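You operate a simulated robot arm through the tools that you are given. There is no shell and no other tool. Be economical: measure what you need, move in short steps, check, and stop when the job is done.

You run a simulated two-armed robot. Do the job below in one go: nothing can be reset, and whatever is moved stays where it is left.

Task
Hold the brown reject tub on the end of the beige bench steady with one hand and put the grey block in it with the other.
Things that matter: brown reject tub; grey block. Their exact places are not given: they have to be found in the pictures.

The check looks at the end state, three seconds after you hand in, the way a careful person would. Anything else that was tipped, shoved, dropped, spilled or broken makes it a failure.

Robot
Two 7-joint arms with three-finger grippers on one trunk, on a base that drives. Base frame: it is fixed to the floor where the robot stands at the start and does not move with it; the origin is under the middle of the robot, x ahead of it, y to its left, z up; the surface under the hand at the start is at about z = 885. Readings come in mm, degrees, newtons and seconds.
The left shoulder is at the start at [86, 126, 1110], the right one opposite. With the tool pointing down near the work surface each hand reaches from about 360 to 860 mm from the robot's upright axis, wherever it stands, measured 20 degrees to its own side. Places, roughly: brown reject tub [0, 2250, 750]. Payload 2.94 kg a hand.
Tool frame (each hand has its own): the origin (TCP) lies between the finger pads and is the grasp point; the fingertips stand 30 mm ahead of it; z points along the fingers, y is the line along which they close. Largest opening 128 mm; the body of the gripper starts 93 mm behind the TCP.
Orientation is that of the tool frame in the base frame, as a unit quaternion [x, y, z, w]. With the fingers straight down and closing along the base's y, the tool's x points along the base's -x, its y along +y and its z along -z.

Tools
- The arms move only by the tool drive_tool. It takes "left_series", "right_series" or both (then of equal length, played together; a hand with none holds still); each is a list of rows, each an object of numbers (a shift or turn left out is 0, a gripper value left out holds the last): "rx", "ry", "rz": the turn, a rotation vector about the tool's x, y, z in units of 4 degrees (1.0 is 4 degrees); "dx", "dy", "dz": the shift along the tool's x, y, z in units of 50 mm (1.0 is 50 mm); "gripper": the opening, from 0 (shut) to 1 (fully open). In form: [{"rx": .., "ry": .., "rz": .., "dx": .., "dy": .., "dz": .., "gripper": ..}, ...]. A call has 1 to 10 rows; each row shifts and turns the commanded pose from where the row before left it, along the tool's axes as they then stand. A call with a number of a shift or a turn outside -1 to 1 is refused whole. Rows are played at 5 a second. More than 50 mm and 8.6 degrees between two rows, or a gripper value outside its range, and nothing of the call is played. A pose out of reach is approached as far as the arm can. The call stops where the force on the tool passes 40 N (or 10 N more than at its start, if that is more) or the arm is blocked; 0.2 s more then pass. The fingers move at their own pace and stop on an object; they squeeze with about 42 N. The grip force told is the motor's: it shows also when the fingers shut on nothing. Time passes only in rows, and 0.2 s behind the last, so rows that do not move let the fingers close. The reply holds the time, the measured pose of the TCP, the force on the tool along the base axes, the opening and the grip force, in the units named above and with some noise, with the torque about the TCP (base axes, N m) and any sound that the robot's microphone picked up.
- Cameras (640 x 400 px; columns grow to the right, rows downward): "scene" is now at [211, -20.1, 1299]; the picture's right is [-0.13, -0.99, 0.00], its down [-0.45, 0.06, -0.89] and it looks along [0.88, -0.12, -0.45] (base axes); focal length 283 px, centre (320, 200). "left" rides on the left gripper at [69, 15, -120] in its tool frame; the picture's right is [-0.21, 0.98, 0.00], its down [-0.82, -0.18, -0.54] and it looks along [-0.53, -0.12, 0.84] (tool axes); focal length 251 px, centre (320, 200). "right" rides on the right gripper at [69, -15, -120] in its tool frame; the picture's right is [0.21, 0.98, 0.00], its down [-0.82, 0.18, -0.54] and it looks along [-0.53, 0.12, 0.84] (tool axes); focal length 251 px, centre (320, 200).
- get_image(camera): a new picture of that camera. The clock stands still meanwhile.
- slide_trunk(by): slides the trunk up (or, below 0, down) by that many mm; the arms and the scene camera ride with it, the base frame stays. It gives what a move gives, with no picture.
- base_move(legs): drives the robot by 1 to 6 legs, each [ahead, left, turn to the left] in mm, mm and degrees, along the robot's own axes; the way and the turn of a leg run together, so that a leg with both is an arc; at most 1500 mm and 180 degrees a leg. The arms and the cameras ride along, it lands a little off, and it stops where it bumps. It gives what a move gives.
- aim_head(pan, tilt): turns the head with the scene camera to pan (to the left, within 80 degrees either way) and tilt (down, from -29 to 69), counted from straight ahead of the robot. It gives what a move gives.
- locate(camera, pixels): for up to 12 pixels [column, row] of the newest picture of that camera ("zoom" is the newest enlarged one), the place [x, y, z] in the base frame of the surface seen there, good to about 3 mm, but the place of the scene camera against the robot may be out by one fixed shift of up to 25 mm in any direction. The clock stands still meanwhile.
- zoom(camera, box): a new picture of the part [left, top, right, bottom] of that camera's present view, enlarged. The clock stands still meanwhile.
- hand_in(): hands the job in; it is judged then, once.

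Work in short steps. Measure before you move; look again where a grasp or a placing could have gone wrong, and mend it. You have 80 turns and 78 pictures in all, those below and enlarged ones among them. Open the grippers and draw the arms clear of the work before you hand the job in, unless the task says otherwise; then end with one line.

The tools are called after "Request:" as name(argument=value, ...) on one line, values as JSON. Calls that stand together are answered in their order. drive_tool: Moves the arms, as the interface text tells. Its arguments: {"type":"object","properties":{"left_series":{"type":"array"},"right_series":{"type":"array"}},"required":[]} The other tools are called the same way: slide_trunk (by) slides the trunk up or down; base_move (legs) drives the base; aim_head (pan, tilt) turns the head that bears the scene camera; get_image (camera) takes a picture; locate (camera, pixels) gives the place of the surface under pixels of a picture; zoom (camera, box) takes an enlarged picture of a part of a camera's view; hand_in () hands the job in.

At the start:

```text
time_s: 0.0
left_ee_pos: [526.4, 169.8, 1178.6]
left_tcp_rot: [-0.001, 1.0, -0.001, 0.0]
left_force: [0.2, 0.8, -0.4]
left_wrist_torque: [0.03, 0.01, -0.01]
left_opening: 128.2
left_grip_force: 0.1
right_ee_pos: [503.7, -202.7, 1108.8]
right_tcp_rot: [0.0, 1.0, 0.0, 0.001]
right_force: [1.0, 0.0, -0.2]
right_wrist_torque: [0.0, -0.03, 0.0]
right_opening: 128.1
right_grip_force: 0.0
trunk travel left (down, up): [-325.0, 222.0]
robot x, y, heading: [0.5, 0.5, -0.3]
head pan, tilt: [-7.6, 26.8]
```

scene: 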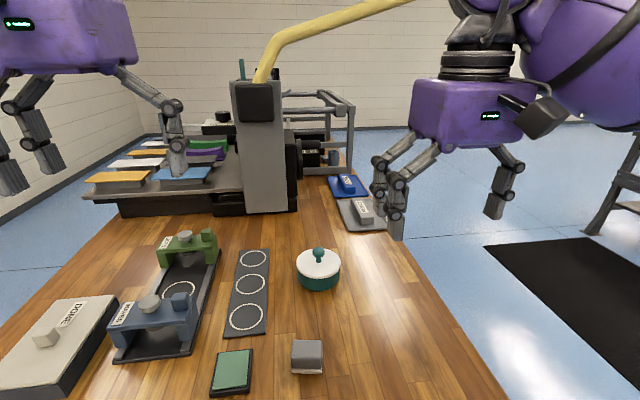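
right: 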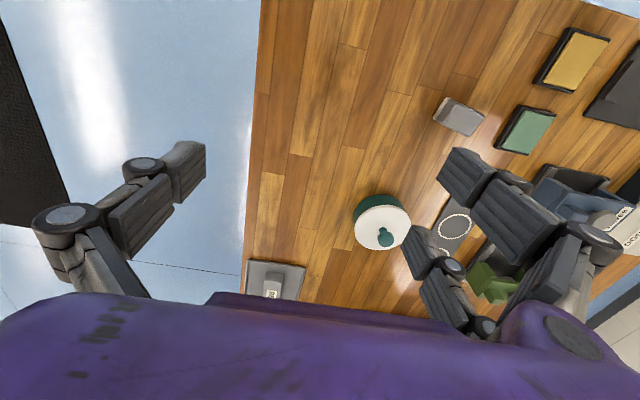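
left: 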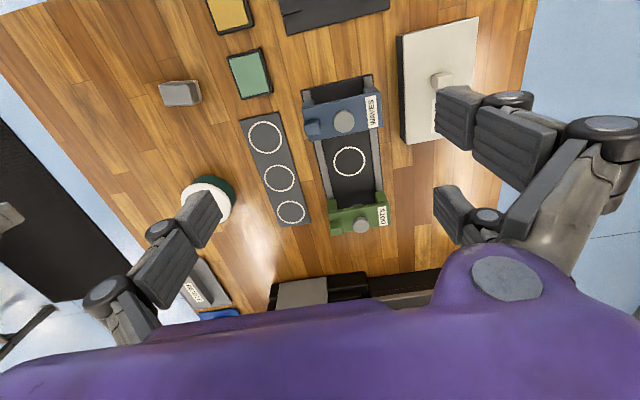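

The grey block seems to be at scene (307,355). I'll measure it and its surroundings.

Request:
zoom(camera="scene", box=[200, 300, 400, 400])

Request:
locate(camera="scene", pixels=[[293, 341], [322, 341], [322, 359], [292, 358], [307, 350], [350, 370], [318, 275], [362, 209], [307, 372]])

Request:
locate(camera="right", pixels=[[448, 98], [485, 112], [468, 134], [433, 119], [459, 115], [400, 130]])

Request:
locate(camera="left", pixels=[[180, 87], [163, 84], [196, 83], [165, 104], [198, 103], [180, 96], [140, 110]])

```text
3.20 times, centred on (300, 350) of scene
```

zoom: 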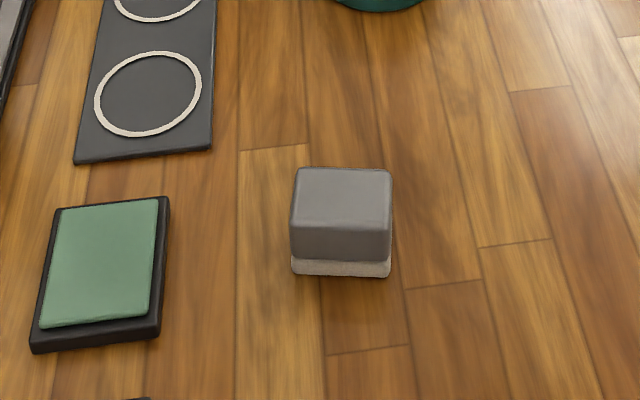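

```text
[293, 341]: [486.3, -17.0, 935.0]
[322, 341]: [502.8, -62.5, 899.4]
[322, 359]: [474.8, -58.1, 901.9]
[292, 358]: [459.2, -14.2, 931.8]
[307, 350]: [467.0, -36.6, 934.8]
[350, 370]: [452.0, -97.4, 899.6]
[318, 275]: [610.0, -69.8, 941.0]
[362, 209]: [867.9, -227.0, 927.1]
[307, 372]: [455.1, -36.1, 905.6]
```

```text
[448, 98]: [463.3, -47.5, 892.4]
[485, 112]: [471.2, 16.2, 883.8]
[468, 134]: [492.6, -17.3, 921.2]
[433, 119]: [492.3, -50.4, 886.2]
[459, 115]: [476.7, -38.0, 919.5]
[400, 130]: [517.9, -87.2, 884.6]
```

```text
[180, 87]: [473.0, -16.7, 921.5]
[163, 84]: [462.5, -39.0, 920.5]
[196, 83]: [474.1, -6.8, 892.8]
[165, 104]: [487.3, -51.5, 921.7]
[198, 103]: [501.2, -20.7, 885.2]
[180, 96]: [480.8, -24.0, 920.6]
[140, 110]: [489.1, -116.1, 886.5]
```

Block: top z≈921, about x 476, y −34. Now I look left to the tub before choosing hands.

Request:
aim_head(pan=78, tilt=20)

Request:
get_image(camera="scene")

```text
time_s: 1.6
left_ee_pos: [525.7, 171.1, 1179.5]
left_tcp_rot: [-0.001, 1.0, -0.002, 0.001]
left_force: [-0.1, 0.1, 0.7]
left_wrist_torque: [0.07, 0.01, 0.0]
left_opening: 127.9
left_grip_force: 0.0
right_ee_pos: [504.6, -202.7, 1109.7]
right_tcp_rot: [0.001, 1.0, 0.0, 0.0]
right_force: [-0.1, -0.3, -0.6]
right_wrist_torque: [0.0, 0.02, 0.01]
right_opening: 127.9
right_grip_force: 0.0
trunk travel left (down, up): [-325.0, 222.0]
robot x, y, heading: [-2.3, 0.4, 0.0]
head pan, tilt: [78.0, 20.0]
```

```text
73 pictures are left
```

scene: 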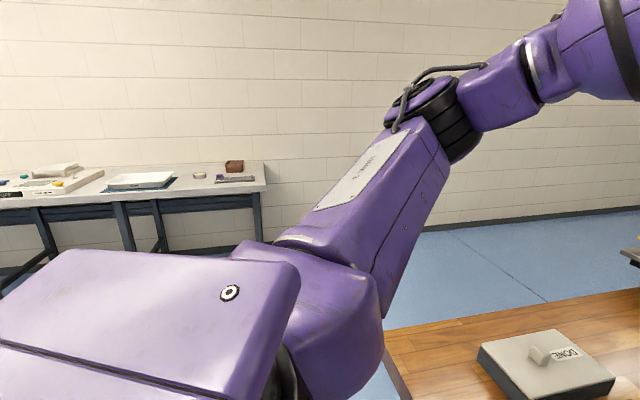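

Request:
zoom(camera="scene", box=[100, 130, 300, 255])

Request:
locate(camera="scene", pixels=[[235, 167], [265, 190], [262, 165], [200, 176], [236, 179], [120, 195], [0, 207], [500, 210], [100, 235], [140, 180]])

```text
3.20 times, centred on (200, 192) of scene
```

zoom: 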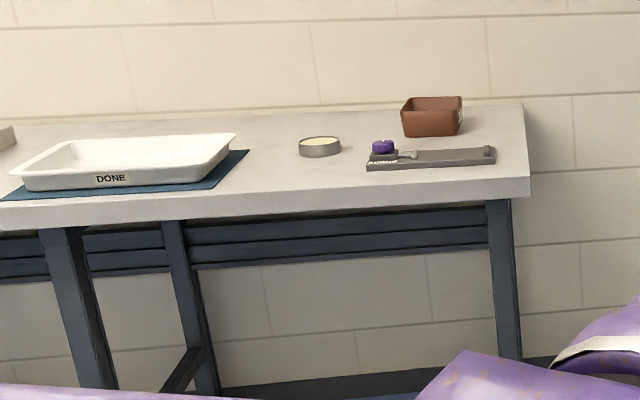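

```text
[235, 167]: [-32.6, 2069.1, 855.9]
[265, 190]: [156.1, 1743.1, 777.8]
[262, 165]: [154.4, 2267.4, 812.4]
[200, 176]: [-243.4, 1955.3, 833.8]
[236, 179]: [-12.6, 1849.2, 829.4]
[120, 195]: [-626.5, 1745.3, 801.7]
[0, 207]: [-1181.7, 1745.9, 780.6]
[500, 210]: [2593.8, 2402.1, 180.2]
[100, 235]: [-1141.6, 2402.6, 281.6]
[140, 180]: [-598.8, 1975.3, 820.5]
```

The tub is a small brown box near x≈−15,y≈2070 on the bench's near end. First, bring the right hand above the block, gripper partially closed to clear the green pad.

Request:
drive_tool(right_series=[{"dy": 0.85, "dx": 0.14, "gripper": 0.75}, {"dy": 0.85, "dx": 0.14}, {"dy": 0.85, "dx": 0.14}, {"dy": 0.82, "dx": 0.14}, {"dz": 0.7}, {"dz": 0.7}, {"dz": 0.4}])

Request:
get_image(camera="right")

Request:
aim_head(pan=0, tilt=45)

Request:
get_image(camera="scene")

```text
time_s: 3.2
left_ee_pos: [525.9, 171.8, 1180.6]
left_tcp_rot: [-0.001, 1.0, 0.0, 0.0]
left_force: [0.2, -1.0, -0.4]
left_wrist_torque: [0.02, -0.02, 0.01]
left_opening: 128.0
left_grip_force: 0.1
right_ee_pos: [475.5, -34.9, 1020.0]
right_tcp_rot: [0.0, 1.0, 0.001, 0.001]
right_force: [0.0, 0.3, 0.4]
right_wrist_torque: [0.01, -0.01, 0.01]
right_opening: 95.7
right_grip_force: 0.1
trunk travel left (down, up): [-325.0, 222.0]
robot x, y, heading: [1.0, 2.0, 0.0]
head pan, tilt: [78.0, 20.0]
```

```text
71 pictures are left
```

right: 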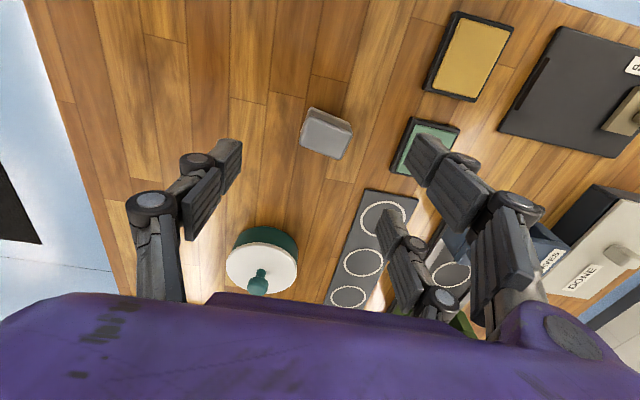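

```text
time_s: 4.7
left_ee_pos: [526.5, 169.8, 1178.8]
left_tcp_rot: [-0.002, 1.0, -0.001, -0.001]
left_force: [-0.2, 0.7, 0.8]
left_wrist_torque: [0.02, 0.02, 0.02]
left_opening: 127.8
left_grip_force: 0.0
right_ee_pos: [475.6, -34.9, 1019.9]
right_tcp_rot: [0.0, 1.0, -0.001, 0.001]
right_force: [0.1, 0.3, -0.2]
right_wrist_torque: [0.0, -0.02, 0.0]
right_opening: 95.9
right_grip_force: 0.0
trunk travel left (down, up): [-325.0, 222.0]
robot x, y, heading: [1.1, 2.9, -0.1]
head pan, tilt: [0.0, 45.0]
```

```text
70 pictures are left
```

scene: 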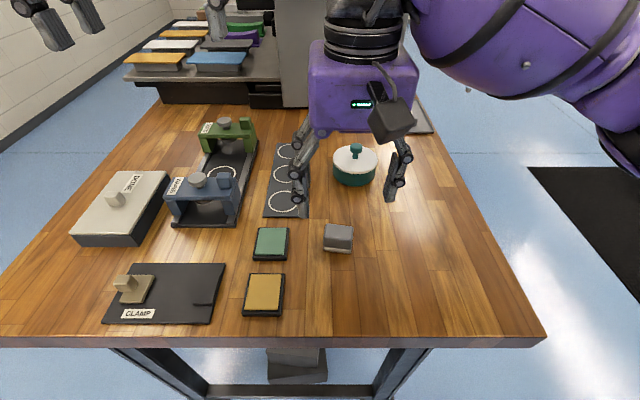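

Block visible at right (326,134). Measure its corners for centre and yaw.

Request:
zoom(camera="right", box=[276, 90, 376, 170])

Request:
locate(camera="right", pixels=[[315, 109], [350, 124], [340, 156], [303, 145], [326, 133], [310, 112], [345, 128], [337, 153], [306, 142]])

```text
5.00 times, centred on (326, 130) of right
```

zoom: 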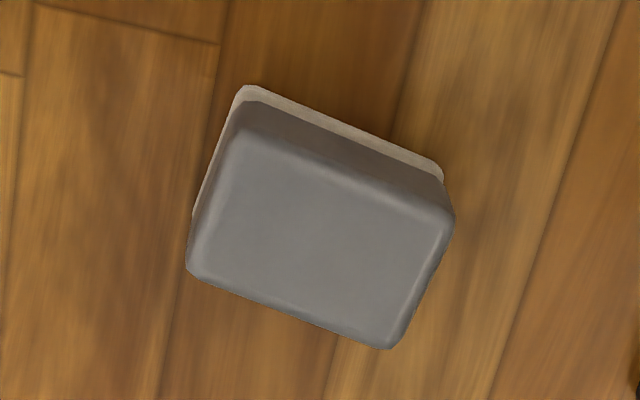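

```text
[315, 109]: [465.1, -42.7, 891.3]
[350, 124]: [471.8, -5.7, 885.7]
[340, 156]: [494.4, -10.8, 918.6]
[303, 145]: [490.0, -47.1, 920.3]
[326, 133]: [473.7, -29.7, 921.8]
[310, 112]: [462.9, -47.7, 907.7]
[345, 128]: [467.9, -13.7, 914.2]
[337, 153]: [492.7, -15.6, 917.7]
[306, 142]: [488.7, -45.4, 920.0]
```

Request:
locate(camera="zoom", pixels=[[243, 150], [440, 218], [388, 338], [198, 268], [320, 242], [215, 205], [418, 275]])

```text
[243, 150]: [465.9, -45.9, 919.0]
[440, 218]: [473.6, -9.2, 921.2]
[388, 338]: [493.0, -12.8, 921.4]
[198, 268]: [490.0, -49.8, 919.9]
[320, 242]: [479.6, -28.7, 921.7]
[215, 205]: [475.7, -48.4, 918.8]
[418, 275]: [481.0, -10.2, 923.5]
```

Block centre ≈(480,−29), yaw ≈ −9°. Align, turn, lower to z≈921, and close.

Request:
drive_tool(right_series=[{"dx": -0.09, "dy": 0.12, "gripper": 0.7}, {"rz": 0.75}, {"rz": 0.75}, {"rz": 0.75}, {"dz": 0.6}, {"dz": 0.6}, {"dz": 0.5}, {"dz": 0.28}])

Request:
get_image(camera="right")

```text
time_s: 6.5
left_ee_pos: [527.1, 169.9, 1178.3]
left_tcp_rot: [-0.001, 1.0, -0.001, 0.0]
left_force: [-0.6, 0.6, -0.6]
left_wrist_torque: [-0.01, -0.03, -0.03]
left_opening: 127.8
left_grip_force: 0.0
right_ee_pos: [481.6, -28.3, 919.5]
right_tcp_rot: [0.078, 0.997, 0.0, 0.001]
right_force: [-1.0, 0.1, 0.1]
right_wrist_torque: [0.03, 0.04, 0.02]
right_opening: 89.6
right_grip_force: 0.1
trunk travel left (down, up): [-325.0, 222.0]
robot x, y, heading: [2.9, -0.5, 0.3]
head pan, tilt: [0.0, 45.0]
```

```text
68 pictures are left
```

right: 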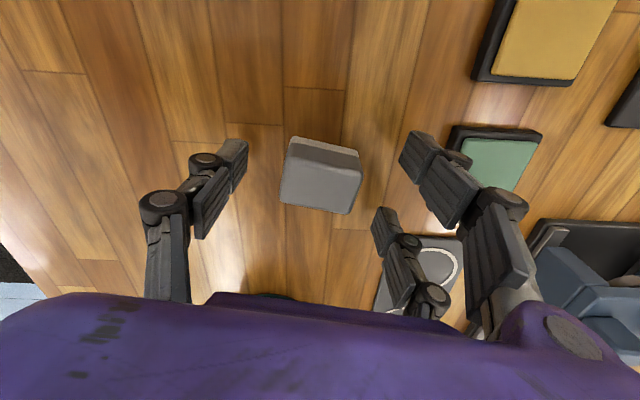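

Block sits between the fingers and is aligned; close.

Request:
drive_tool(right_series=[{"gripper": 0}, {}, {}, {}])

Request:
get_image(camera="right")

```text
time_s: 7.5
left_ee_pos: [525.9, 170.3, 1178.5]
left_tcp_rot: [-0.001, 1.0, -0.001, 0.0]
left_force: [-0.1, -0.2, -0.1]
left_wrist_torque: [0.02, 0.0, -0.05]
left_opening: 128.0
left_grip_force: 0.1
right_ee_pos: [480.3, -28.7, 921.1]
right_tcp_rot: [0.079, 0.997, 0.0, 0.0]
right_force: [-0.1, -0.3, -0.1]
right_wrist_torque: [0.03, 0.02, 0.0]
right_opening: 0.1
right_grip_force: 3.5
trunk travel left (down, up): [-325.0, 222.0]
robot x, y, heading: [2.1, -0.4, 0.2]
head pan, tilt: [0.0, 45.0]
```

```text
67 pictures are left
```

right: 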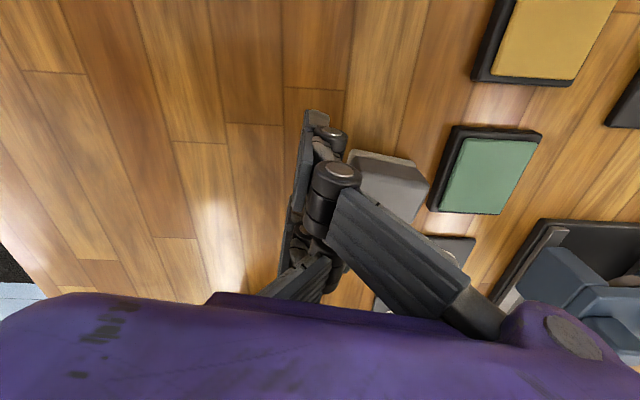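

The fingers closed on nothing, and the block now lies to one side. Check where the fingers and block really are.

Request:
locate(camera="right", pixels=[[315, 115], [305, 150], [300, 210], [385, 165], [395, 190], [425, 180], [350, 155], [408, 220], [340, 172], [410, 270], [385, 178], [367, 180]])

Request:
get_image(camera="scene")

Request:
get_image(camera="left")

```text
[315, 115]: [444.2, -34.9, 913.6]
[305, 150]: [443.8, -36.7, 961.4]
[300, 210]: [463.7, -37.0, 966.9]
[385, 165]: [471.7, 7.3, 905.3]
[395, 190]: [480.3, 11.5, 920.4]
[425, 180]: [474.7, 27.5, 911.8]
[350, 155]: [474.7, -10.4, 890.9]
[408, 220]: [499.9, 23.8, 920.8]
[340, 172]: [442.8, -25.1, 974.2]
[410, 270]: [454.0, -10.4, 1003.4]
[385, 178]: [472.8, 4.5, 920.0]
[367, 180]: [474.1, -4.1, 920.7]
```

```text
66 pictures are left
```

scene: 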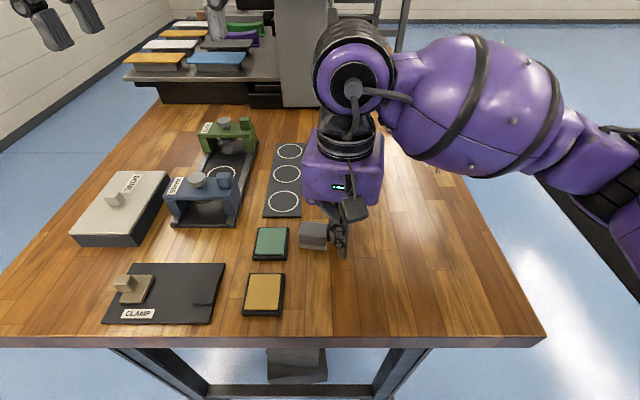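

```text
65 pictures are left
```

left: 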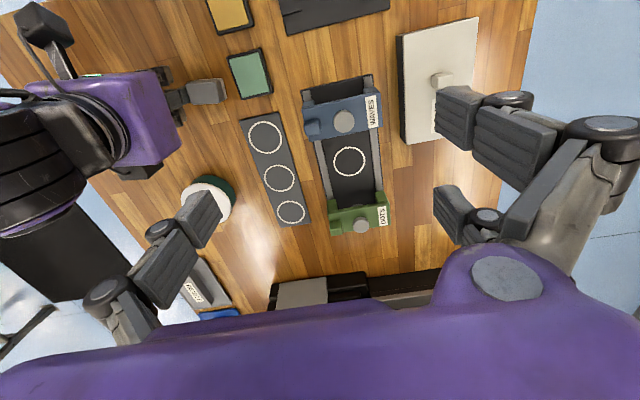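

The block was pushed to about (485,10); the fingers seem to stand elsewhere than I assumed. Lift straight up, open, and measure the fingertips.

Request:
drive_tool(right_series=[{"dz": -0.3}, {"dz": -0.7}, {"dz": -1}, {"dz": -1}, {"gripper": 0.75}, {}, {}])

Request:
get_image(camera="right")

Request:
get_image(camera="scene")

```text
time_s: 9.1
left_ee_pos: [525.7, 170.7, 1178.4]
left_tcp_rot: [-0.001, 1.0, -0.001, 0.0]
left_force: [-0.5, 0.4, 0.1]
left_wrist_torque: [0.0, 0.0, -0.01]
left_opening: 128.0
left_grip_force: 0.0
right_ee_pos: [481.7, -27.4, 1070.3]
right_tcp_rot: [0.078, 0.997, 0.0, 0.0]
right_force: [0.8, -0.3, -0.2]
right_wrist_torque: [0.01, 0.02, -0.01]
right_opening: 91.4
right_grip_force: 0.1
trunk travel left (down, up): [-325.0, 222.0]
robot x, y, heading: [-0.2, 3.2, 0.0]
head pan, tilt: [0.0, 45.0]
```

```text
64 pictures are left
```

right: 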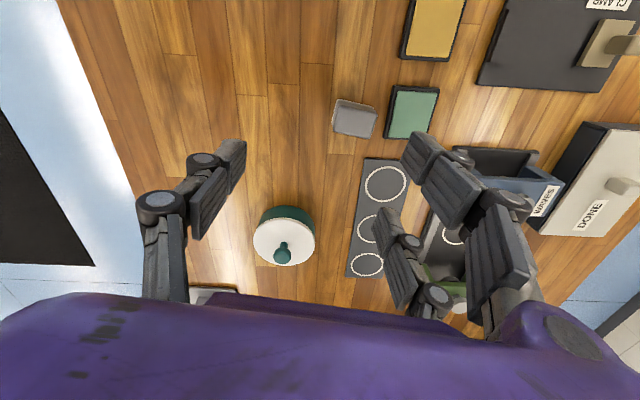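

```text
63 pictures are left
```

scene: 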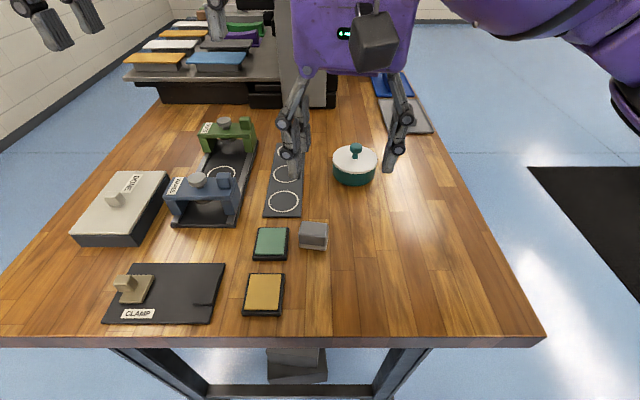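

Request:
locate(camera="right", pixels=[[235, 145], [228, 165], [205, 200], [410, 145], [420, 160], [455, 195], [383, 220], [390, 245], [402, 285], [355, 118], [335, 102], [376, 112]])

Request:
zoom(camera="right", box=[120, 100, 560, 375])

Request:
zoom(camera="scene", box=[240, 0, 440, 200])

```text
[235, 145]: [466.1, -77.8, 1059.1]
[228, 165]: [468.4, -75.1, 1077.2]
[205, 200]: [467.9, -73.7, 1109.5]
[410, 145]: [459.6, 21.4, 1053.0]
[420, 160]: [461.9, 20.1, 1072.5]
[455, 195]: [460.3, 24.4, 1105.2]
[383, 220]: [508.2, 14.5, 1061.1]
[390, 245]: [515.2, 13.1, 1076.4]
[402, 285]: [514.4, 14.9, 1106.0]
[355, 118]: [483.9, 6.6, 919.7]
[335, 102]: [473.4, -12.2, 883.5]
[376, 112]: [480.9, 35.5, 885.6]
```

```text
1.45 times, centred on (340, 238) of right
```

zoom: 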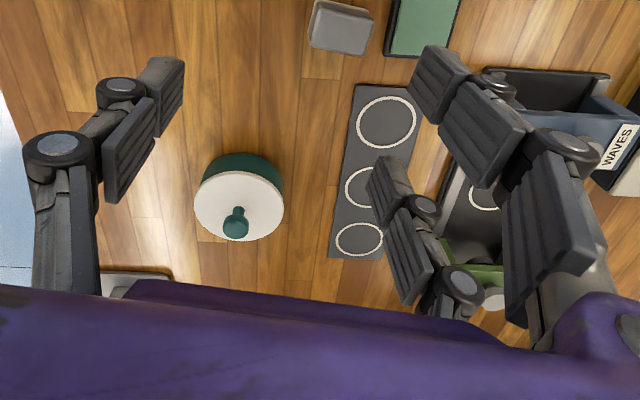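

```text
2.00 times, centred on (340, 100) of scene
```

zoom: 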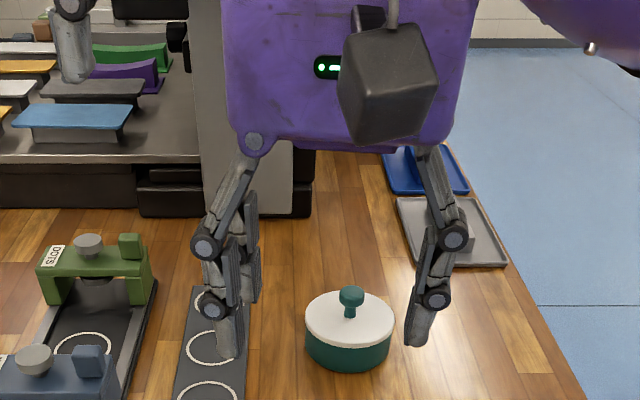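

The hand really has a single finger opposed by a pair, and the block slipped through the gap of the pair. I measure the gap and the block's size precisely.

Request:
zoom(camera="right", box=[360, 120, 488, 200])

Request:
locate(camera="zoom", pixels=[[245, 100], [205, 190], [215, 175], [300, 200], [290, 250], [310, 280], [350, 80], [245, 80]])

Request:
zoom(camera="right", box=[340, 195, 468, 275])

Request:
locate(camera="zoom", pixels=[[175, 100], [200, 85], [250, 75], [170, 120], [205, 195], [235, 130], [270, 120], [200, 140]])

Request:
zoom(camera="right", box=[291, 80, 419, 160])

```text
5.00 times, centred on (424, 160) of right
```

zoom: 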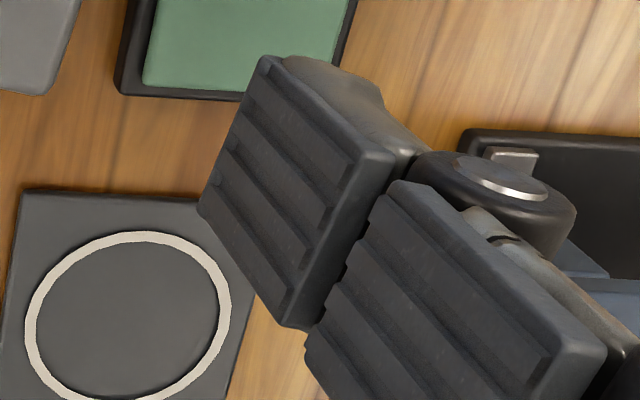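

```text
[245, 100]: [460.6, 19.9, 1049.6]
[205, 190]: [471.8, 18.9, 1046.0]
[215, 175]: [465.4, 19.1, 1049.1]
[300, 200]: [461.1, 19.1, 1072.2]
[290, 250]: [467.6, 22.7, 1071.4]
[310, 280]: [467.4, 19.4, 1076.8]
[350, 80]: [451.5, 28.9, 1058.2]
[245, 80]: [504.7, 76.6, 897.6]
```

```text
5.00 times, centred on (404, 235) of right
```

zoom: 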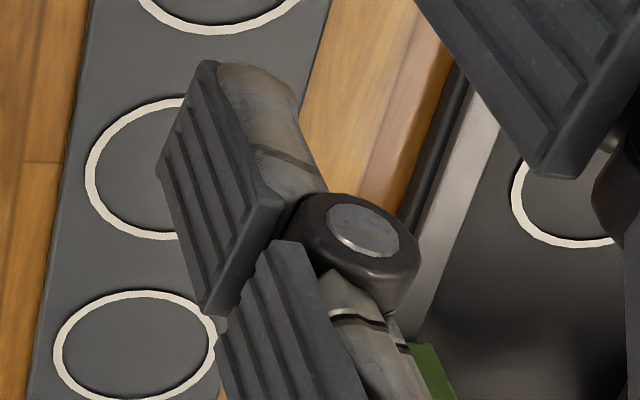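

```text
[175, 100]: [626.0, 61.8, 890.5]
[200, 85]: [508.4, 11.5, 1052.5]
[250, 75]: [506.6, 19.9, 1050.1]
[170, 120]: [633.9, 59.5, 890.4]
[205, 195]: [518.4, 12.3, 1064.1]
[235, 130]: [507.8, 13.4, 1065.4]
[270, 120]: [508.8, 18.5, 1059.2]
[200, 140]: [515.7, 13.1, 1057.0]
```

```text
5.00 times, centred on (355, 120) of right
```

zoom: 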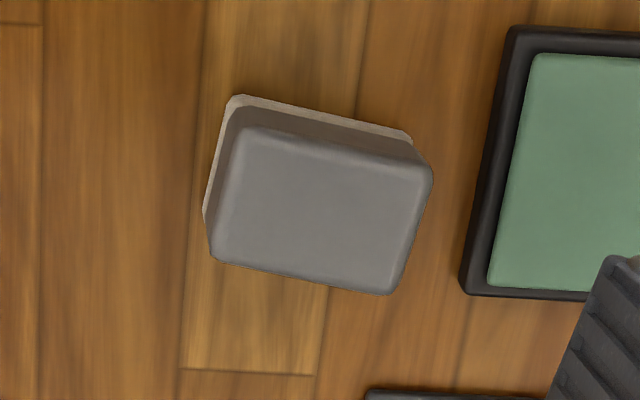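

Request:
locate(camera="zoom", pixels=[[238, 133], [425, 170], [388, 288], [216, 252], [320, 205], [226, 190], [407, 230], [232, 105], [408, 138], [206, 215], [475, 285], [330, 150]])

```text
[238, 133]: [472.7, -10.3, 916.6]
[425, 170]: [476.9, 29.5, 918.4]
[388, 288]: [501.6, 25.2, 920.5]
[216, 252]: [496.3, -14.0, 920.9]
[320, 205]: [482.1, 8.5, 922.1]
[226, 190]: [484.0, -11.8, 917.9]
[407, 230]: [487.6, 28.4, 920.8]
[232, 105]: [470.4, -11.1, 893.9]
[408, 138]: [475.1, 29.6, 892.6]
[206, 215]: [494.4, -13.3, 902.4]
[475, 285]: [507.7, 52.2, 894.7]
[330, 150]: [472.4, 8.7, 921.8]
```

Pair gap ≈36 mm, the block is ≈42×29 mm: the long side must span the pair. I turn the right hand 89° about its axis, so that it closes across the short side.

Request:
drive_tool(right_series=[{"rz": 1}, {"rz": 1}, {"rz": 1}, {"rz": 1}, {"rz": 1}, {"rz": 1}, {"rz": 1}, {"rz": 1}, {"rz": 1}, {"rz": 1}])

Request:
drive_tool(right_series=[{"rz": 1}, {"rz": 1}, {"rz": 1}, {"rz": 1}, {"rz": 1}, {"rz": 1}, {"rz": 1}, {"rz": 1}, {"rz": 1}, {"rz": 1}])

Request:
drive_tool(right_series=[{"rz": 1}, {"rz": 1}, {"rz": 0.25}, {}, {}])

Request:
get_image(camera="right")

```text
time_s: 11.3
left_ee_pos: [525.4, 170.7, 1179.0]
left_tcp_rot: [-0.001, 1.0, -0.002, 0.0]
left_force: [0.2, 0.1, 0.4]
left_wrist_torque: [-0.01, 0.04, 0.03]
left_opening: 128.0
left_grip_force: 0.0
right_ee_pos: [480.7, -28.0, 1071.2]
right_tcp_rot: [0.415, 0.91, 0.0, 0.001]
right_force: [0.2, 0.5, 0.9]
right_wrist_torque: [-0.01, 0.02, -0.01]
right_opening: 96.0
right_grip_force: 0.1
trunk travel left (down, up): [-325.0, 222.0]
robot x, y, heading: [-0.2, 2.5, -0.4]
head pan, tilt: [0.0, 45.0]
```

```text
time_s: 13.5
left_ee_pos: [525.6, 171.0, 1179.0]
left_tcp_rot: [-0.001, 1.0, -0.002, 0.0]
left_force: [0.6, -0.6, 0.3]
left_wrist_torque: [0.0, 0.01, 0.0]
left_opening: 127.8
left_grip_force: 0.0
right_ee_pos: [480.1, -29.4, 1069.6]
right_tcp_rot: [0.701, 0.713, 0.0, 0.0]
right_force: [-0.7, 1.3, -1.1]
right_wrist_torque: [0.02, 0.04, -0.02]
right_opening: 96.1
right_grip_force: 0.0
trunk travel left (down, up): [-325.0, 222.0]
robot x, y, heading: [-0.2, 1.7, 0.0]
head pan, tilt: [0.0, 45.0]
```

```text
time_s: 14.7
left_ee_pos: [526.7, 170.5, 1178.6]
left_tcp_rot: [-0.001, 1.0, -0.001, 0.0]
left_force: [0.3, 0.0, 0.1]
left_wrist_torque: [0.01, -0.01, 0.01]
left_opening: 127.8
left_grip_force: 0.1
right_ee_pos: [479.8, -28.0, 1071.6]
right_tcp_rot: [0.755, 0.655, 0.001, 0.0]
right_force: [-0.3, -0.2, 0.5]
right_wrist_torque: [0.01, -0.02, 0.02]
right_opening: 96.0
right_grip_force: 0.1
trunk travel left (down, up): [-325.0, 222.0]
robot x, y, heading: [1.5, 3.6, -0.2]
head pan, tilt: [0.0, 45.0]
```

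```text
57 pictures are left
```

right: 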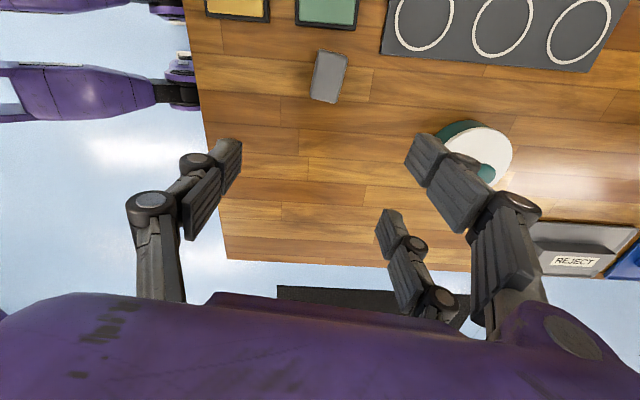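

Aligned (heading 82°). Shift over the block and descend to z≈960, then check centring.

Request:
drive_tool(right_series=[{"dx": 0.734, "dy": 0.026, "gripper": 0.6}, {"dz": 0.8}, {"dz": 0.8}, {"dz": 0.6}, {}])

Request:
zoom(camera="right", box=[160, 50, 480, 250])

```text
time_s: 15.9
left_ee_pos: [525.5, 170.2, 1179.2]
left_tcp_rot: [-0.001, 1.0, 0.0, -0.001]
left_force: [0.1, 0.2, 0.3]
left_wrist_torque: [-0.03, -0.02, -0.03]
left_opening: 128.0
left_grip_force: 0.1
right_ee_pos: [486.5, 9.6, 960.3]
right_tcp_rot: [0.755, 0.656, 0.001, 0.001]
right_force: [0.1, -0.4, 0.7]
right_wrist_torque: [0.02, 0.0, -0.01]
right_opening: 76.9
right_grip_force: 0.0
trunk travel left (down, up): [-325.0, 222.0]
robot x, y, heading: [-0.7, 1.7, 0.0]
head pan, tilt: [0.0, 45.0]
```

```text
2.00 times, centred on (320, 150) of right
```

zoom: 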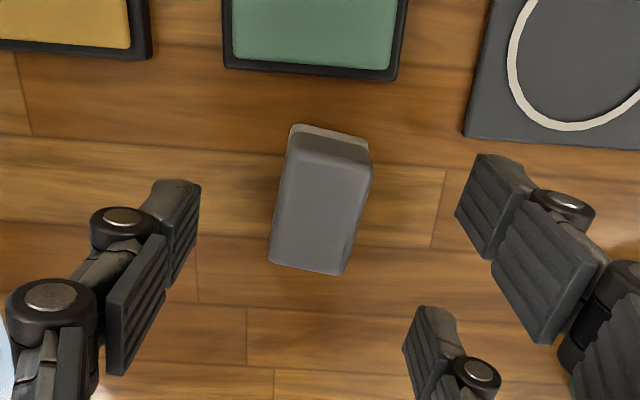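

Request:
locate(camera="zoom", pixels=[[325, 215], [292, 152], [370, 165], [345, 270], [272, 258], [332, 160], [308, 266], [280, 205], [360, 215], [460, 215], [420, 310], [480, 160]])

Request:
locate(camera="zoom", pixels=[[487, 255], [480, 235], [495, 200], [405, 345], [412, 325], [435, 330], [430, 308], [195, 190], [165, 270], [185, 260]])

```text
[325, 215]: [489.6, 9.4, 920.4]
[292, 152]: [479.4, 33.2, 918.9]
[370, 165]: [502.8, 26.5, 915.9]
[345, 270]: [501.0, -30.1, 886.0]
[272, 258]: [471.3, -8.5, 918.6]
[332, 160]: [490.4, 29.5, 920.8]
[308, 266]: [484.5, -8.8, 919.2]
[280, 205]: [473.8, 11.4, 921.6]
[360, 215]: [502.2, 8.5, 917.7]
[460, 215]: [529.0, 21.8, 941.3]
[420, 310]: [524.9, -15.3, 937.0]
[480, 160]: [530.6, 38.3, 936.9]
```

```text
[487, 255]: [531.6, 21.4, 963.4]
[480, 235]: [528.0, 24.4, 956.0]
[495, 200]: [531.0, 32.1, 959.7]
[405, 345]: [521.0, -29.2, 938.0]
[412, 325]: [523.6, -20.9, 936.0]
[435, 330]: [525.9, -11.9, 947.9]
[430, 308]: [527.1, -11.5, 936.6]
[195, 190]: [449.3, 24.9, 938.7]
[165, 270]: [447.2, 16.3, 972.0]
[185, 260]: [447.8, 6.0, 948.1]
```

Block spans −19…+22 along the pair axis, the pair's inner edges are about ±17: centred. Descend to z≈923 and close.

Request:
drive_tool(right_series=[{"dz": 0.4, "dx": 0.02}, {"dz": 0.34}, {}, {"gripper": 0.3}, {}, {"gripper": 0}, {}, {}])

Request:
zoom(camera="right", box=[160, 70, 480, 270])

```text
time_s: 17.7
left_ee_pos: [526.3, 169.4, 1178.7]
left_tcp_rot: [-0.001, 1.0, 0.0, 0.0]
left_force: [-0.7, 0.9, -0.4]
left_wrist_torque: [-0.01, 0.02, -0.01]
left_opening: 128.0
left_grip_force: 0.0
right_ee_pos: [488.0, 9.5, 924.1]
right_tcp_rot: [0.755, 0.656, 0.0, 0.0]
right_force: [-0.6, 0.6, 0.5]
right_wrist_torque: [0.03, 0.01, 0.03]
right_opening: 28.8
right_grip_force: 41.7
trunk travel left (down, up): [-325.0, 222.0]
robot x, y, heading: [-0.3, 1.0, 0.1]
head pan, tilt: [0.0, 45.0]
```

```text
2.00 times, centred on (320, 170) of right
```

zoom: 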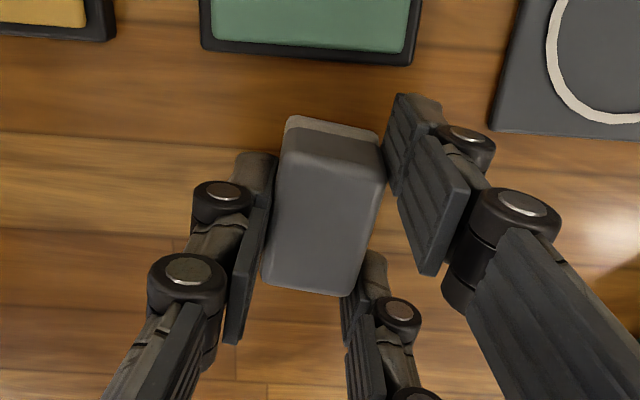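

Gripped at 28.8 mm with 41.7 N and all three fingers touching. Lift gently and check.

Request:
drive_tool(right_series=[{"dz": -0.3}, {"dz": -0.5}, {"dz": -0.6}, {"dz": -0.6}, {"dz": -0.6}, {"dz": -0.6}, {}])

Request:
zoom(camera="right", box=[160, 70, 480, 270])

```text
time_s: 19.3
left_ee_pos: [526.4, 171.0, 1178.8]
left_tcp_rot: [-0.001, 1.0, -0.001, 0.0]
left_force: [0.2, 0.0, 0.2]
left_wrist_torque: [0.0, -0.02, 0.0]
left_opening: 128.0
left_grip_force: 0.0
right_ee_pos: [488.1, 7.9, 1083.5]
right_tcp_rot: [0.755, 0.656, -0.001, 0.001]
right_force: [0.5, -0.1, -0.4]
right_wrist_torque: [-0.02, 0.01, 0.0]
right_opening: 29.0
right_grip_force: 41.9
trunk travel left (down, up): [-325.0, 222.0]
robot x, y, heading: [-0.7, 0.8, -0.1]
head pan, tilt: [0.0, 45.0]
```

```text
2.00 times, centred on (320, 170) of right
```

zoom: 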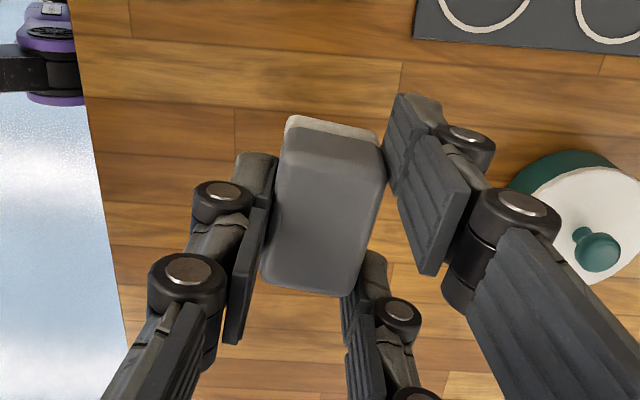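

Block held firmly. Back away from the bench, then turn left to look at the other bench.

Request:
base_move(legs=[[-450, 0, 0], [0, 0, 90]])

Request:
aim_head(pan=0, tilt=20)

Request:
get_image(camera="scene")

```text
time_s: 25.9
left_ee_pos: [-623.8, 523.8, 1178.4]
left_tcp_rot: [0.711, -0.703, 0.0, -0.001]
left_force: [0.0, -0.4, -0.1]
left_wrist_torque: [0.01, 0.01, -0.02]
left_opening: 127.8
left_grip_force: 0.0
right_ee_pos: [-462.0, 486.0, 1083.8]
right_tcp_rot: [0.065, 0.998, 0.001, -0.001]
right_force: [-0.2, 0.2, 0.3]
right_wrist_torque: [0.01, 0.02, -0.03]
right_opening: 29.0
right_grip_force: 42.3
trunk travel left (down, up): [-325.0, 222.0]
robot x, y, heading: [-450.3, 0.2, 90.5]
head pan, tilt: [0.0, 45.0]
```

```text
time_s: 26.8
left_ee_pos: [-625.7, 523.7, 1177.9]
left_tcp_rot: [0.711, -0.703, 0.0, 0.0]
left_force: [-0.1, 0.6, 0.0]
left_wrist_torque: [0.03, 0.02, 0.02]
left_opening: 127.7
left_grip_force: 0.1
right_ee_pos: [-460.9, 486.4, 1083.8]
right_tcp_rot: [0.065, 0.998, 0.0, 0.0]
right_force: [-0.4, -0.5, -0.2]
right_wrist_torque: [0.0, -0.01, -0.01]
right_opening: 29.0
right_grip_force: 41.7
trunk travel left (down, up): [-325.0, 222.0]
robot x, y, heading: [-449.3, -2.6, 90.7]
head pan, tilt: [0.0, 20.0]
```

```text
53 pictures are left
```

scene: 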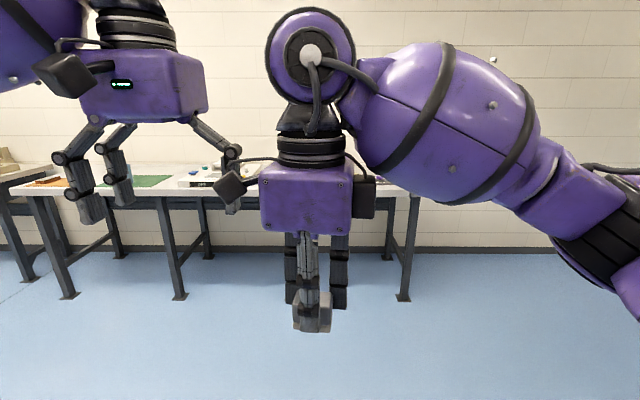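

The tub is hidden by the arm. Drive ahead 700 mm and right, then look at the right end of the bench.

Request:
base_move(legs=[[750, 0, 0], [0, -450, 0]])

Request:
aim_head(pan=0, tilt=30)

Request:
get_image(camera="scene")

```text
time_s: 34.9
left_ee_pos: [-186.5, 1276.9, 1178.3]
left_tcp_rot: [0.712, -0.702, 0.0, 0.0]
left_force: [-0.9, 0.3, 0.9]
left_wrist_torque: [-0.01, -0.01, -0.03]
left_opening: 128.0
left_grip_force: 0.1
right_ee_pos: [-22.0, 1240.7, 1083.0]
right_tcp_rot: [0.063, 0.998, 0.001, 0.001]
right_force: [-0.3, -0.3, -0.6]
right_wrist_torque: [0.02, 0.0, 0.03]
right_opening: 28.9
right_grip_force: 41.8
trunk travel left (down, up): [-325.0, 222.0]
robot x, y, heading: [-6.5, 753.2, 90.7]
head pan, tilt: [0.0, 20.0]
```

```text
time_s: 35.6
left_ee_pos: [-186.0, 1277.0, 1178.8]
left_tcp_rot: [0.713, -0.702, 0.001, -0.001]
left_force: [0.6, 0.1, -0.4]
left_wrist_torque: [0.02, 0.02, 0.02]
left_opening: 127.9
left_grip_force: 0.0
right_ee_pos: [-22.9, 1239.4, 1083.1]
right_tcp_rot: [0.063, 0.998, 0.0, 0.0]
right_force: [0.3, 0.4, -0.1]
right_wrist_torque: [-0.02, 0.01, -0.02]
right_opening: 29.0
right_grip_force: 41.7
trunk travel left (down, up): [-325.0, 222.0]
robot x, y, heading: [-6.9, 757.4, 90.8]
head pan, tilt: [0.0, 30.0]
```

```text
52 pictures are left
```

scene: 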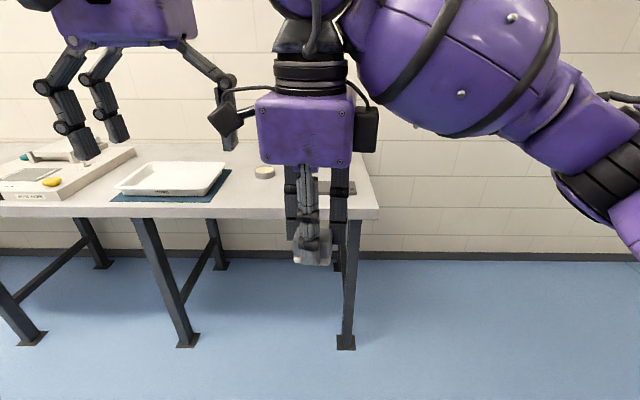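

The tub is behind the right hand. Look right to see bench 1's edge before driving round to the bench's end.

Request:
aim_head(pan=-70, tilt=35)

Request:
get_image(camera="scene")

```text
time_s: 37.0
left_ee_pos: [-185.4, 1278.2, 1179.2]
left_tcp_rot: [0.713, -0.701, 0.001, -0.002]
left_force: [0.2, -0.4, 0.0]
left_wrist_torque: [0.01, -0.01, 0.02]
left_opening: 127.9
left_grip_force: 0.0
right_ee_pos: [-21.3, 1239.7, 1083.6]
right_tcp_rot: [0.063, 0.998, -0.001, 0.0]
right_force: [-0.5, -0.7, -0.5]
right_wrist_torque: [-0.01, -0.03, 0.0]
right_opening: 28.9
right_grip_force: 42.3
trunk travel left (down, up): [-325.0, 222.0]
robot x, y, heading: [-7.0, 754.2, 90.7]
head pan, tilt: [-70.0, 35.0]
```

```text
51 pictures are left
```

scene: 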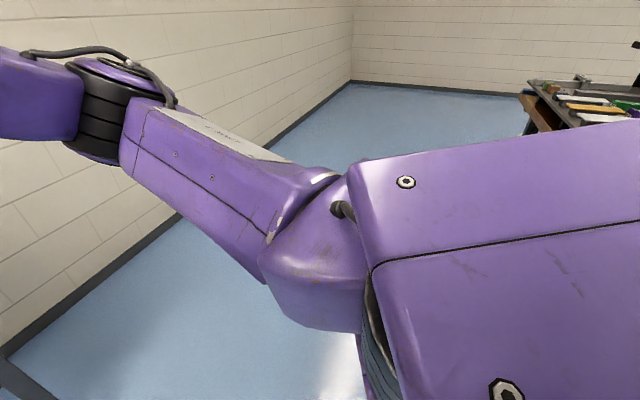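

Request:
locate(camera="scene", pixels=[[528, 97], [530, 128], [350, 100], [250, 160], [3, 345], [150, 330], [525, 110], [350, 40]])

```text
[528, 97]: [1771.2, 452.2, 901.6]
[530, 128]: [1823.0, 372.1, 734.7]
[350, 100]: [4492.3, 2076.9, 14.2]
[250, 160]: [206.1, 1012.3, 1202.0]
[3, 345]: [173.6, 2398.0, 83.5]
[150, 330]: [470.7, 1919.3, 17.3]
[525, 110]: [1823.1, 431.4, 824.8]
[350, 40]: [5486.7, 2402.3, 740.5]
```

Free floor: bench 1 ends at y≈450, wall at y≈2400. Drive round to the end of the bench, face −x, and look.

Request:
base_move(legs=[[200, 0, 0], [0, -850, 0], [0, 0, 90], [0, -850, 0]])

Request:
aim_head(pan=0, tilt=35)

Request:
get_image(camera="scene")

```text
time_s: 57.3
left_ee_pos: [310.5, 1642.4, 1179.2]
left_tcp_rot: [1.0, -0.001, 0.0, 0.0]
left_force: [-0.8, 0.0, 0.1]
left_wrist_torque: [0.01, 0.0, -0.01]
left_opening: 128.1
left_grip_force: 0.1
right_ee_pos: [350.2, 1805.4, 1082.8]
right_tcp_rot: [-0.655, 0.756, 0.001, -0.001]
right_force: [0.6, -0.6, 0.4]
right_wrist_torque: [0.03, -0.01, 0.01]
right_opening: 29.2
right_grip_force: 41.9
trunk travel left (down, up): [-325.0, 222.0]
robot x, y, heading: [837.4, 1812.2, 179.9]
head pan, tilt: [-70.0, 35.0]
```

```text
time_s: 58.7
left_ee_pos: [311.4, 1642.0, 1178.9]
left_tcp_rot: [1.0, -0.001, 0.0, 0.0]
left_force: [-0.5, -0.7, -0.1]
left_wrist_torque: [0.02, -0.01, -0.02]
left_opening: 127.9
left_grip_force: 0.1
right_ee_pos: [349.8, 1806.0, 1083.3]
right_tcp_rot: [-0.655, 0.756, 0.0, 0.0]
right_force: [0.7, 0.0, -1.0]
right_wrist_torque: [0.01, 0.02, 0.0]
right_opening: 28.9
right_grip_force: 42.3
trunk travel left (down, up): [-325.0, 222.0]
robot x, y, heading: [837.8, 1810.8, 179.9]
head pan, tilt: [0.0, 35.0]
```

```text
50 pictures are left
```

scene: 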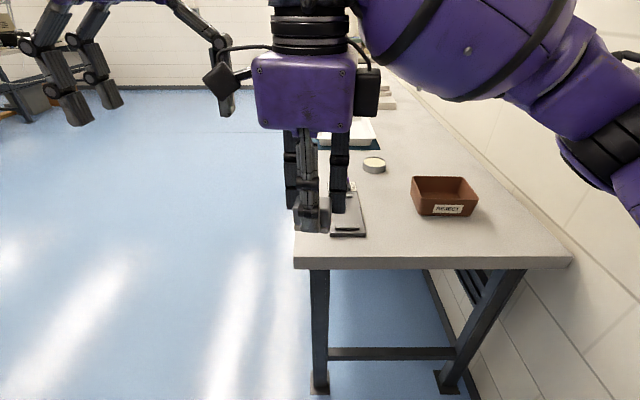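

Request:
zoom(camera="scene", box=[300, 140, 580, 290])

Request:
locate(camera="scene", pixels=[[412, 178], [467, 179], [478, 200], [418, 199], [440, 212], [440, 192], [305, 258], [560, 255], [430, 245], [345, 228], [350, 195], [375, 165]])

```text
2.29 times, centred on (440, 215) of scene
```

zoom: 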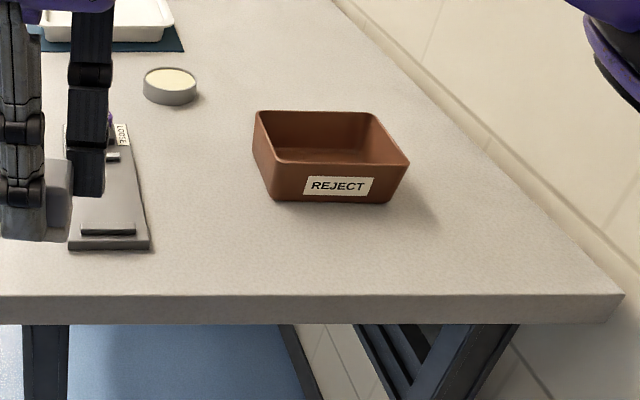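

```text
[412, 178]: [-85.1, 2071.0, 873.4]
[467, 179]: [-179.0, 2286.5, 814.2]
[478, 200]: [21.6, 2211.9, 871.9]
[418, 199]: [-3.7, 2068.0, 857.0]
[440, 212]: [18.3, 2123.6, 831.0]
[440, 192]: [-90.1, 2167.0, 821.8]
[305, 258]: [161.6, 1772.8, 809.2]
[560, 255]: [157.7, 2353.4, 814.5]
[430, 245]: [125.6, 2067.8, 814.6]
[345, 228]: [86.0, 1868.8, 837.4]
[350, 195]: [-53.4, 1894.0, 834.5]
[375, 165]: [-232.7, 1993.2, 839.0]
```

Tub: rim z≈857 (corrected), x −90…22, y 2070…2212; bench top ≈800. Plan: face it obliquely (heading 150°), left hand pinches the left wall, right hand drops the block. First turn the right hand back 89° so its camera is away from the left hand.

Request:
drive_tool(right_series=[{"rz": -1}, {"rz": -1}, {"rz": -1}, {"rz": -1}, {"rz": -1}, {"rz": -1}, {"rz": -1}, {"rz": -1}, {"rz": -1}, {"rz": -1}])

Request:
drive_tool(right_series=[{"rz": -1}, {"rz": -1}, {"rz": -1}, {"rz": -1}, {"rz": -1}, {"rz": -1}, {"rz": -1}, {"rz": -1}, {"rz": -1}, {"rz": -1}])

Request:
drive_tool(right_series=[{"rz": -1}, {"rz": -1}, {"rz": -0.25, "dy": -1}, {"dy": -1}, {"dy": -1}, {"dy": -1}])

Request:
base_move(legs=[[0, 0, -30]])

Request:
get_image(camera="scene")

```text
time_s: 60.9
left_ee_pos: [310.6, 1643.1, 1178.7]
left_tcp_rot: [1.0, -0.001, 0.0, 0.0]
left_force: [0.3, -0.3, 0.3]
left_wrist_torque: [-0.02, 0.0, 0.03]
left_opening: 127.7
left_grip_force: 0.1
right_ee_pos: [350.1, 1805.5, 1083.5]
right_tcp_rot: [0.874, -0.486, 0.0, 0.0]
right_force: [-0.2, -1.0, -0.5]
right_wrist_torque: [-0.04, -0.01, 0.01]
right_opening: 29.1
right_grip_force: 42.2
trunk travel left (down, up): [-325.0, 222.0]
robot x, y, heading: [838.8, 1811.3, 179.8]
head pan, tilt: [0.0, 35.0]
```

```text
time_s: 63.1
left_ee_pos: [310.6, 1642.5, 1180.3]
left_tcp_rot: [1.0, -0.001, 0.0, 0.0]
left_force: [-0.9, -0.4, -1.1]
left_wrist_torque: [0.0, 0.0, 0.04]
left_opening: 128.0
left_grip_force: 0.0
right_ee_pos: [350.0, 1804.4, 1082.2]
right_tcp_rot: [0.988, -0.157, 0.0, 0.0]
right_force: [-0.5, 0.6, -0.8]
right_wrist_torque: [0.0, 0.0, 0.01]
right_opening: 29.0
right_grip_force: 41.7
trunk travel left (down, up): [-325.0, 222.0]
robot x, y, heading: [839.6, 1815.0, 179.9]
head pan, tilt: [0.0, 35.0]
```

```text
time_s: 64.5
left_ee_pos: [311.4, 1644.4, 1179.4]
left_tcp_rot: [1.0, -0.001, -0.001, -0.001]
left_force: [0.3, 1.1, -0.4]
left_wrist_torque: [-0.04, 0.01, -0.01]
left_opening: 128.0
left_grip_force: 0.1
right_ee_pos: [383.7, 2003.5, 1083.8]
right_tcp_rot: [0.997, -0.08, 0.0, 0.001]
right_force: [-0.1, 0.8, -1.2]
right_wrist_torque: [-0.05, 0.02, 0.01]
right_opening: 28.8
right_grip_force: 42.0
trunk travel left (down, up): [-325.0, 222.0]
robot x, y, heading: [840.4, 1813.6, 180.1]
head pan, tilt: [0.0, 35.0]
```

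```text
time_s: 66.4
left_ee_pos: [279.1, 1889.6, 1173.6]
left_tcp_rot: [0.968, -0.251, 0.004, -0.014]
left_force: [0.2, 0.2, -0.5]
left_wrist_torque: [-0.02, 0.0, 0.0]
left_opening: 128.0
left_grip_force: 0.0
right_ee_pos: [515.4, 2165.4, 1087.4]
right_tcp_rot: [0.948, -0.318, 0.003, -0.011]
right_force: [-0.1, -0.3, 0.1]
right_wrist_torque: [0.02, 0.0, 0.0]
right_opening: 28.7
right_grip_force: 41.8
trunk travel left (down, up): [-325.0, 222.0]
robot x, y, heading: [837.4, 1812.1, 150.8]
head pan, tilt: [0.0, 35.0]
```

```text
48 pictures are left
```

scene: 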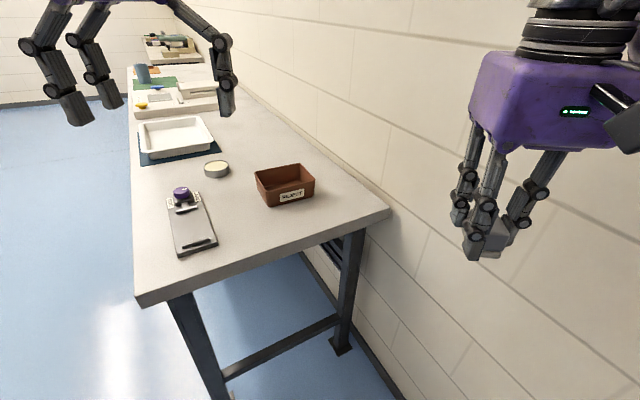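

Clear view of the tub at (285,185). Zoom and measure it.

Request:
zoom(camera="scene", box=[160, 140, 352, 260])

Request:
locate(camera="scene", pixels=[[256, 176], [303, 167], [314, 182], [268, 193], [264, 207], [312, 196], [285, 185], [288, 177], [180, 190], [190, 210], [215, 168], [330, 220]])

```text
3.33 times, centred on (256, 200) of scene
```

zoom: 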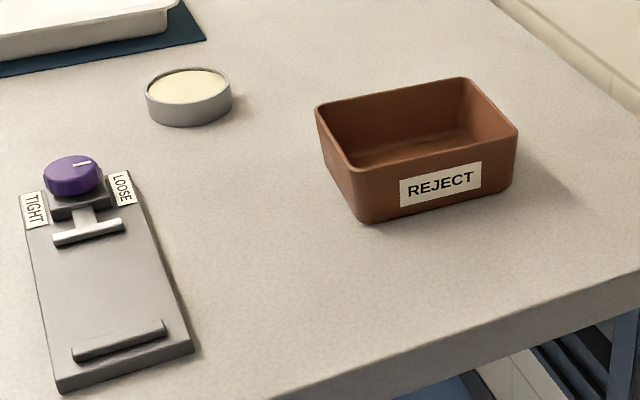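

```text
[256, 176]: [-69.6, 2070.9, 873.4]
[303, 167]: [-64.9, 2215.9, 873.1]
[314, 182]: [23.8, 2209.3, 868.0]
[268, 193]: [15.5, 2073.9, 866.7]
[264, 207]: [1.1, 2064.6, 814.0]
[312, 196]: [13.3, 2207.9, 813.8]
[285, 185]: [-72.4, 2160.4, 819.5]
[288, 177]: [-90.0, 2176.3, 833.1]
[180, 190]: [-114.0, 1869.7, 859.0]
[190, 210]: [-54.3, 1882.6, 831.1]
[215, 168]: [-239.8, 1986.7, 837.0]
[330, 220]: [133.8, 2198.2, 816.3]
```

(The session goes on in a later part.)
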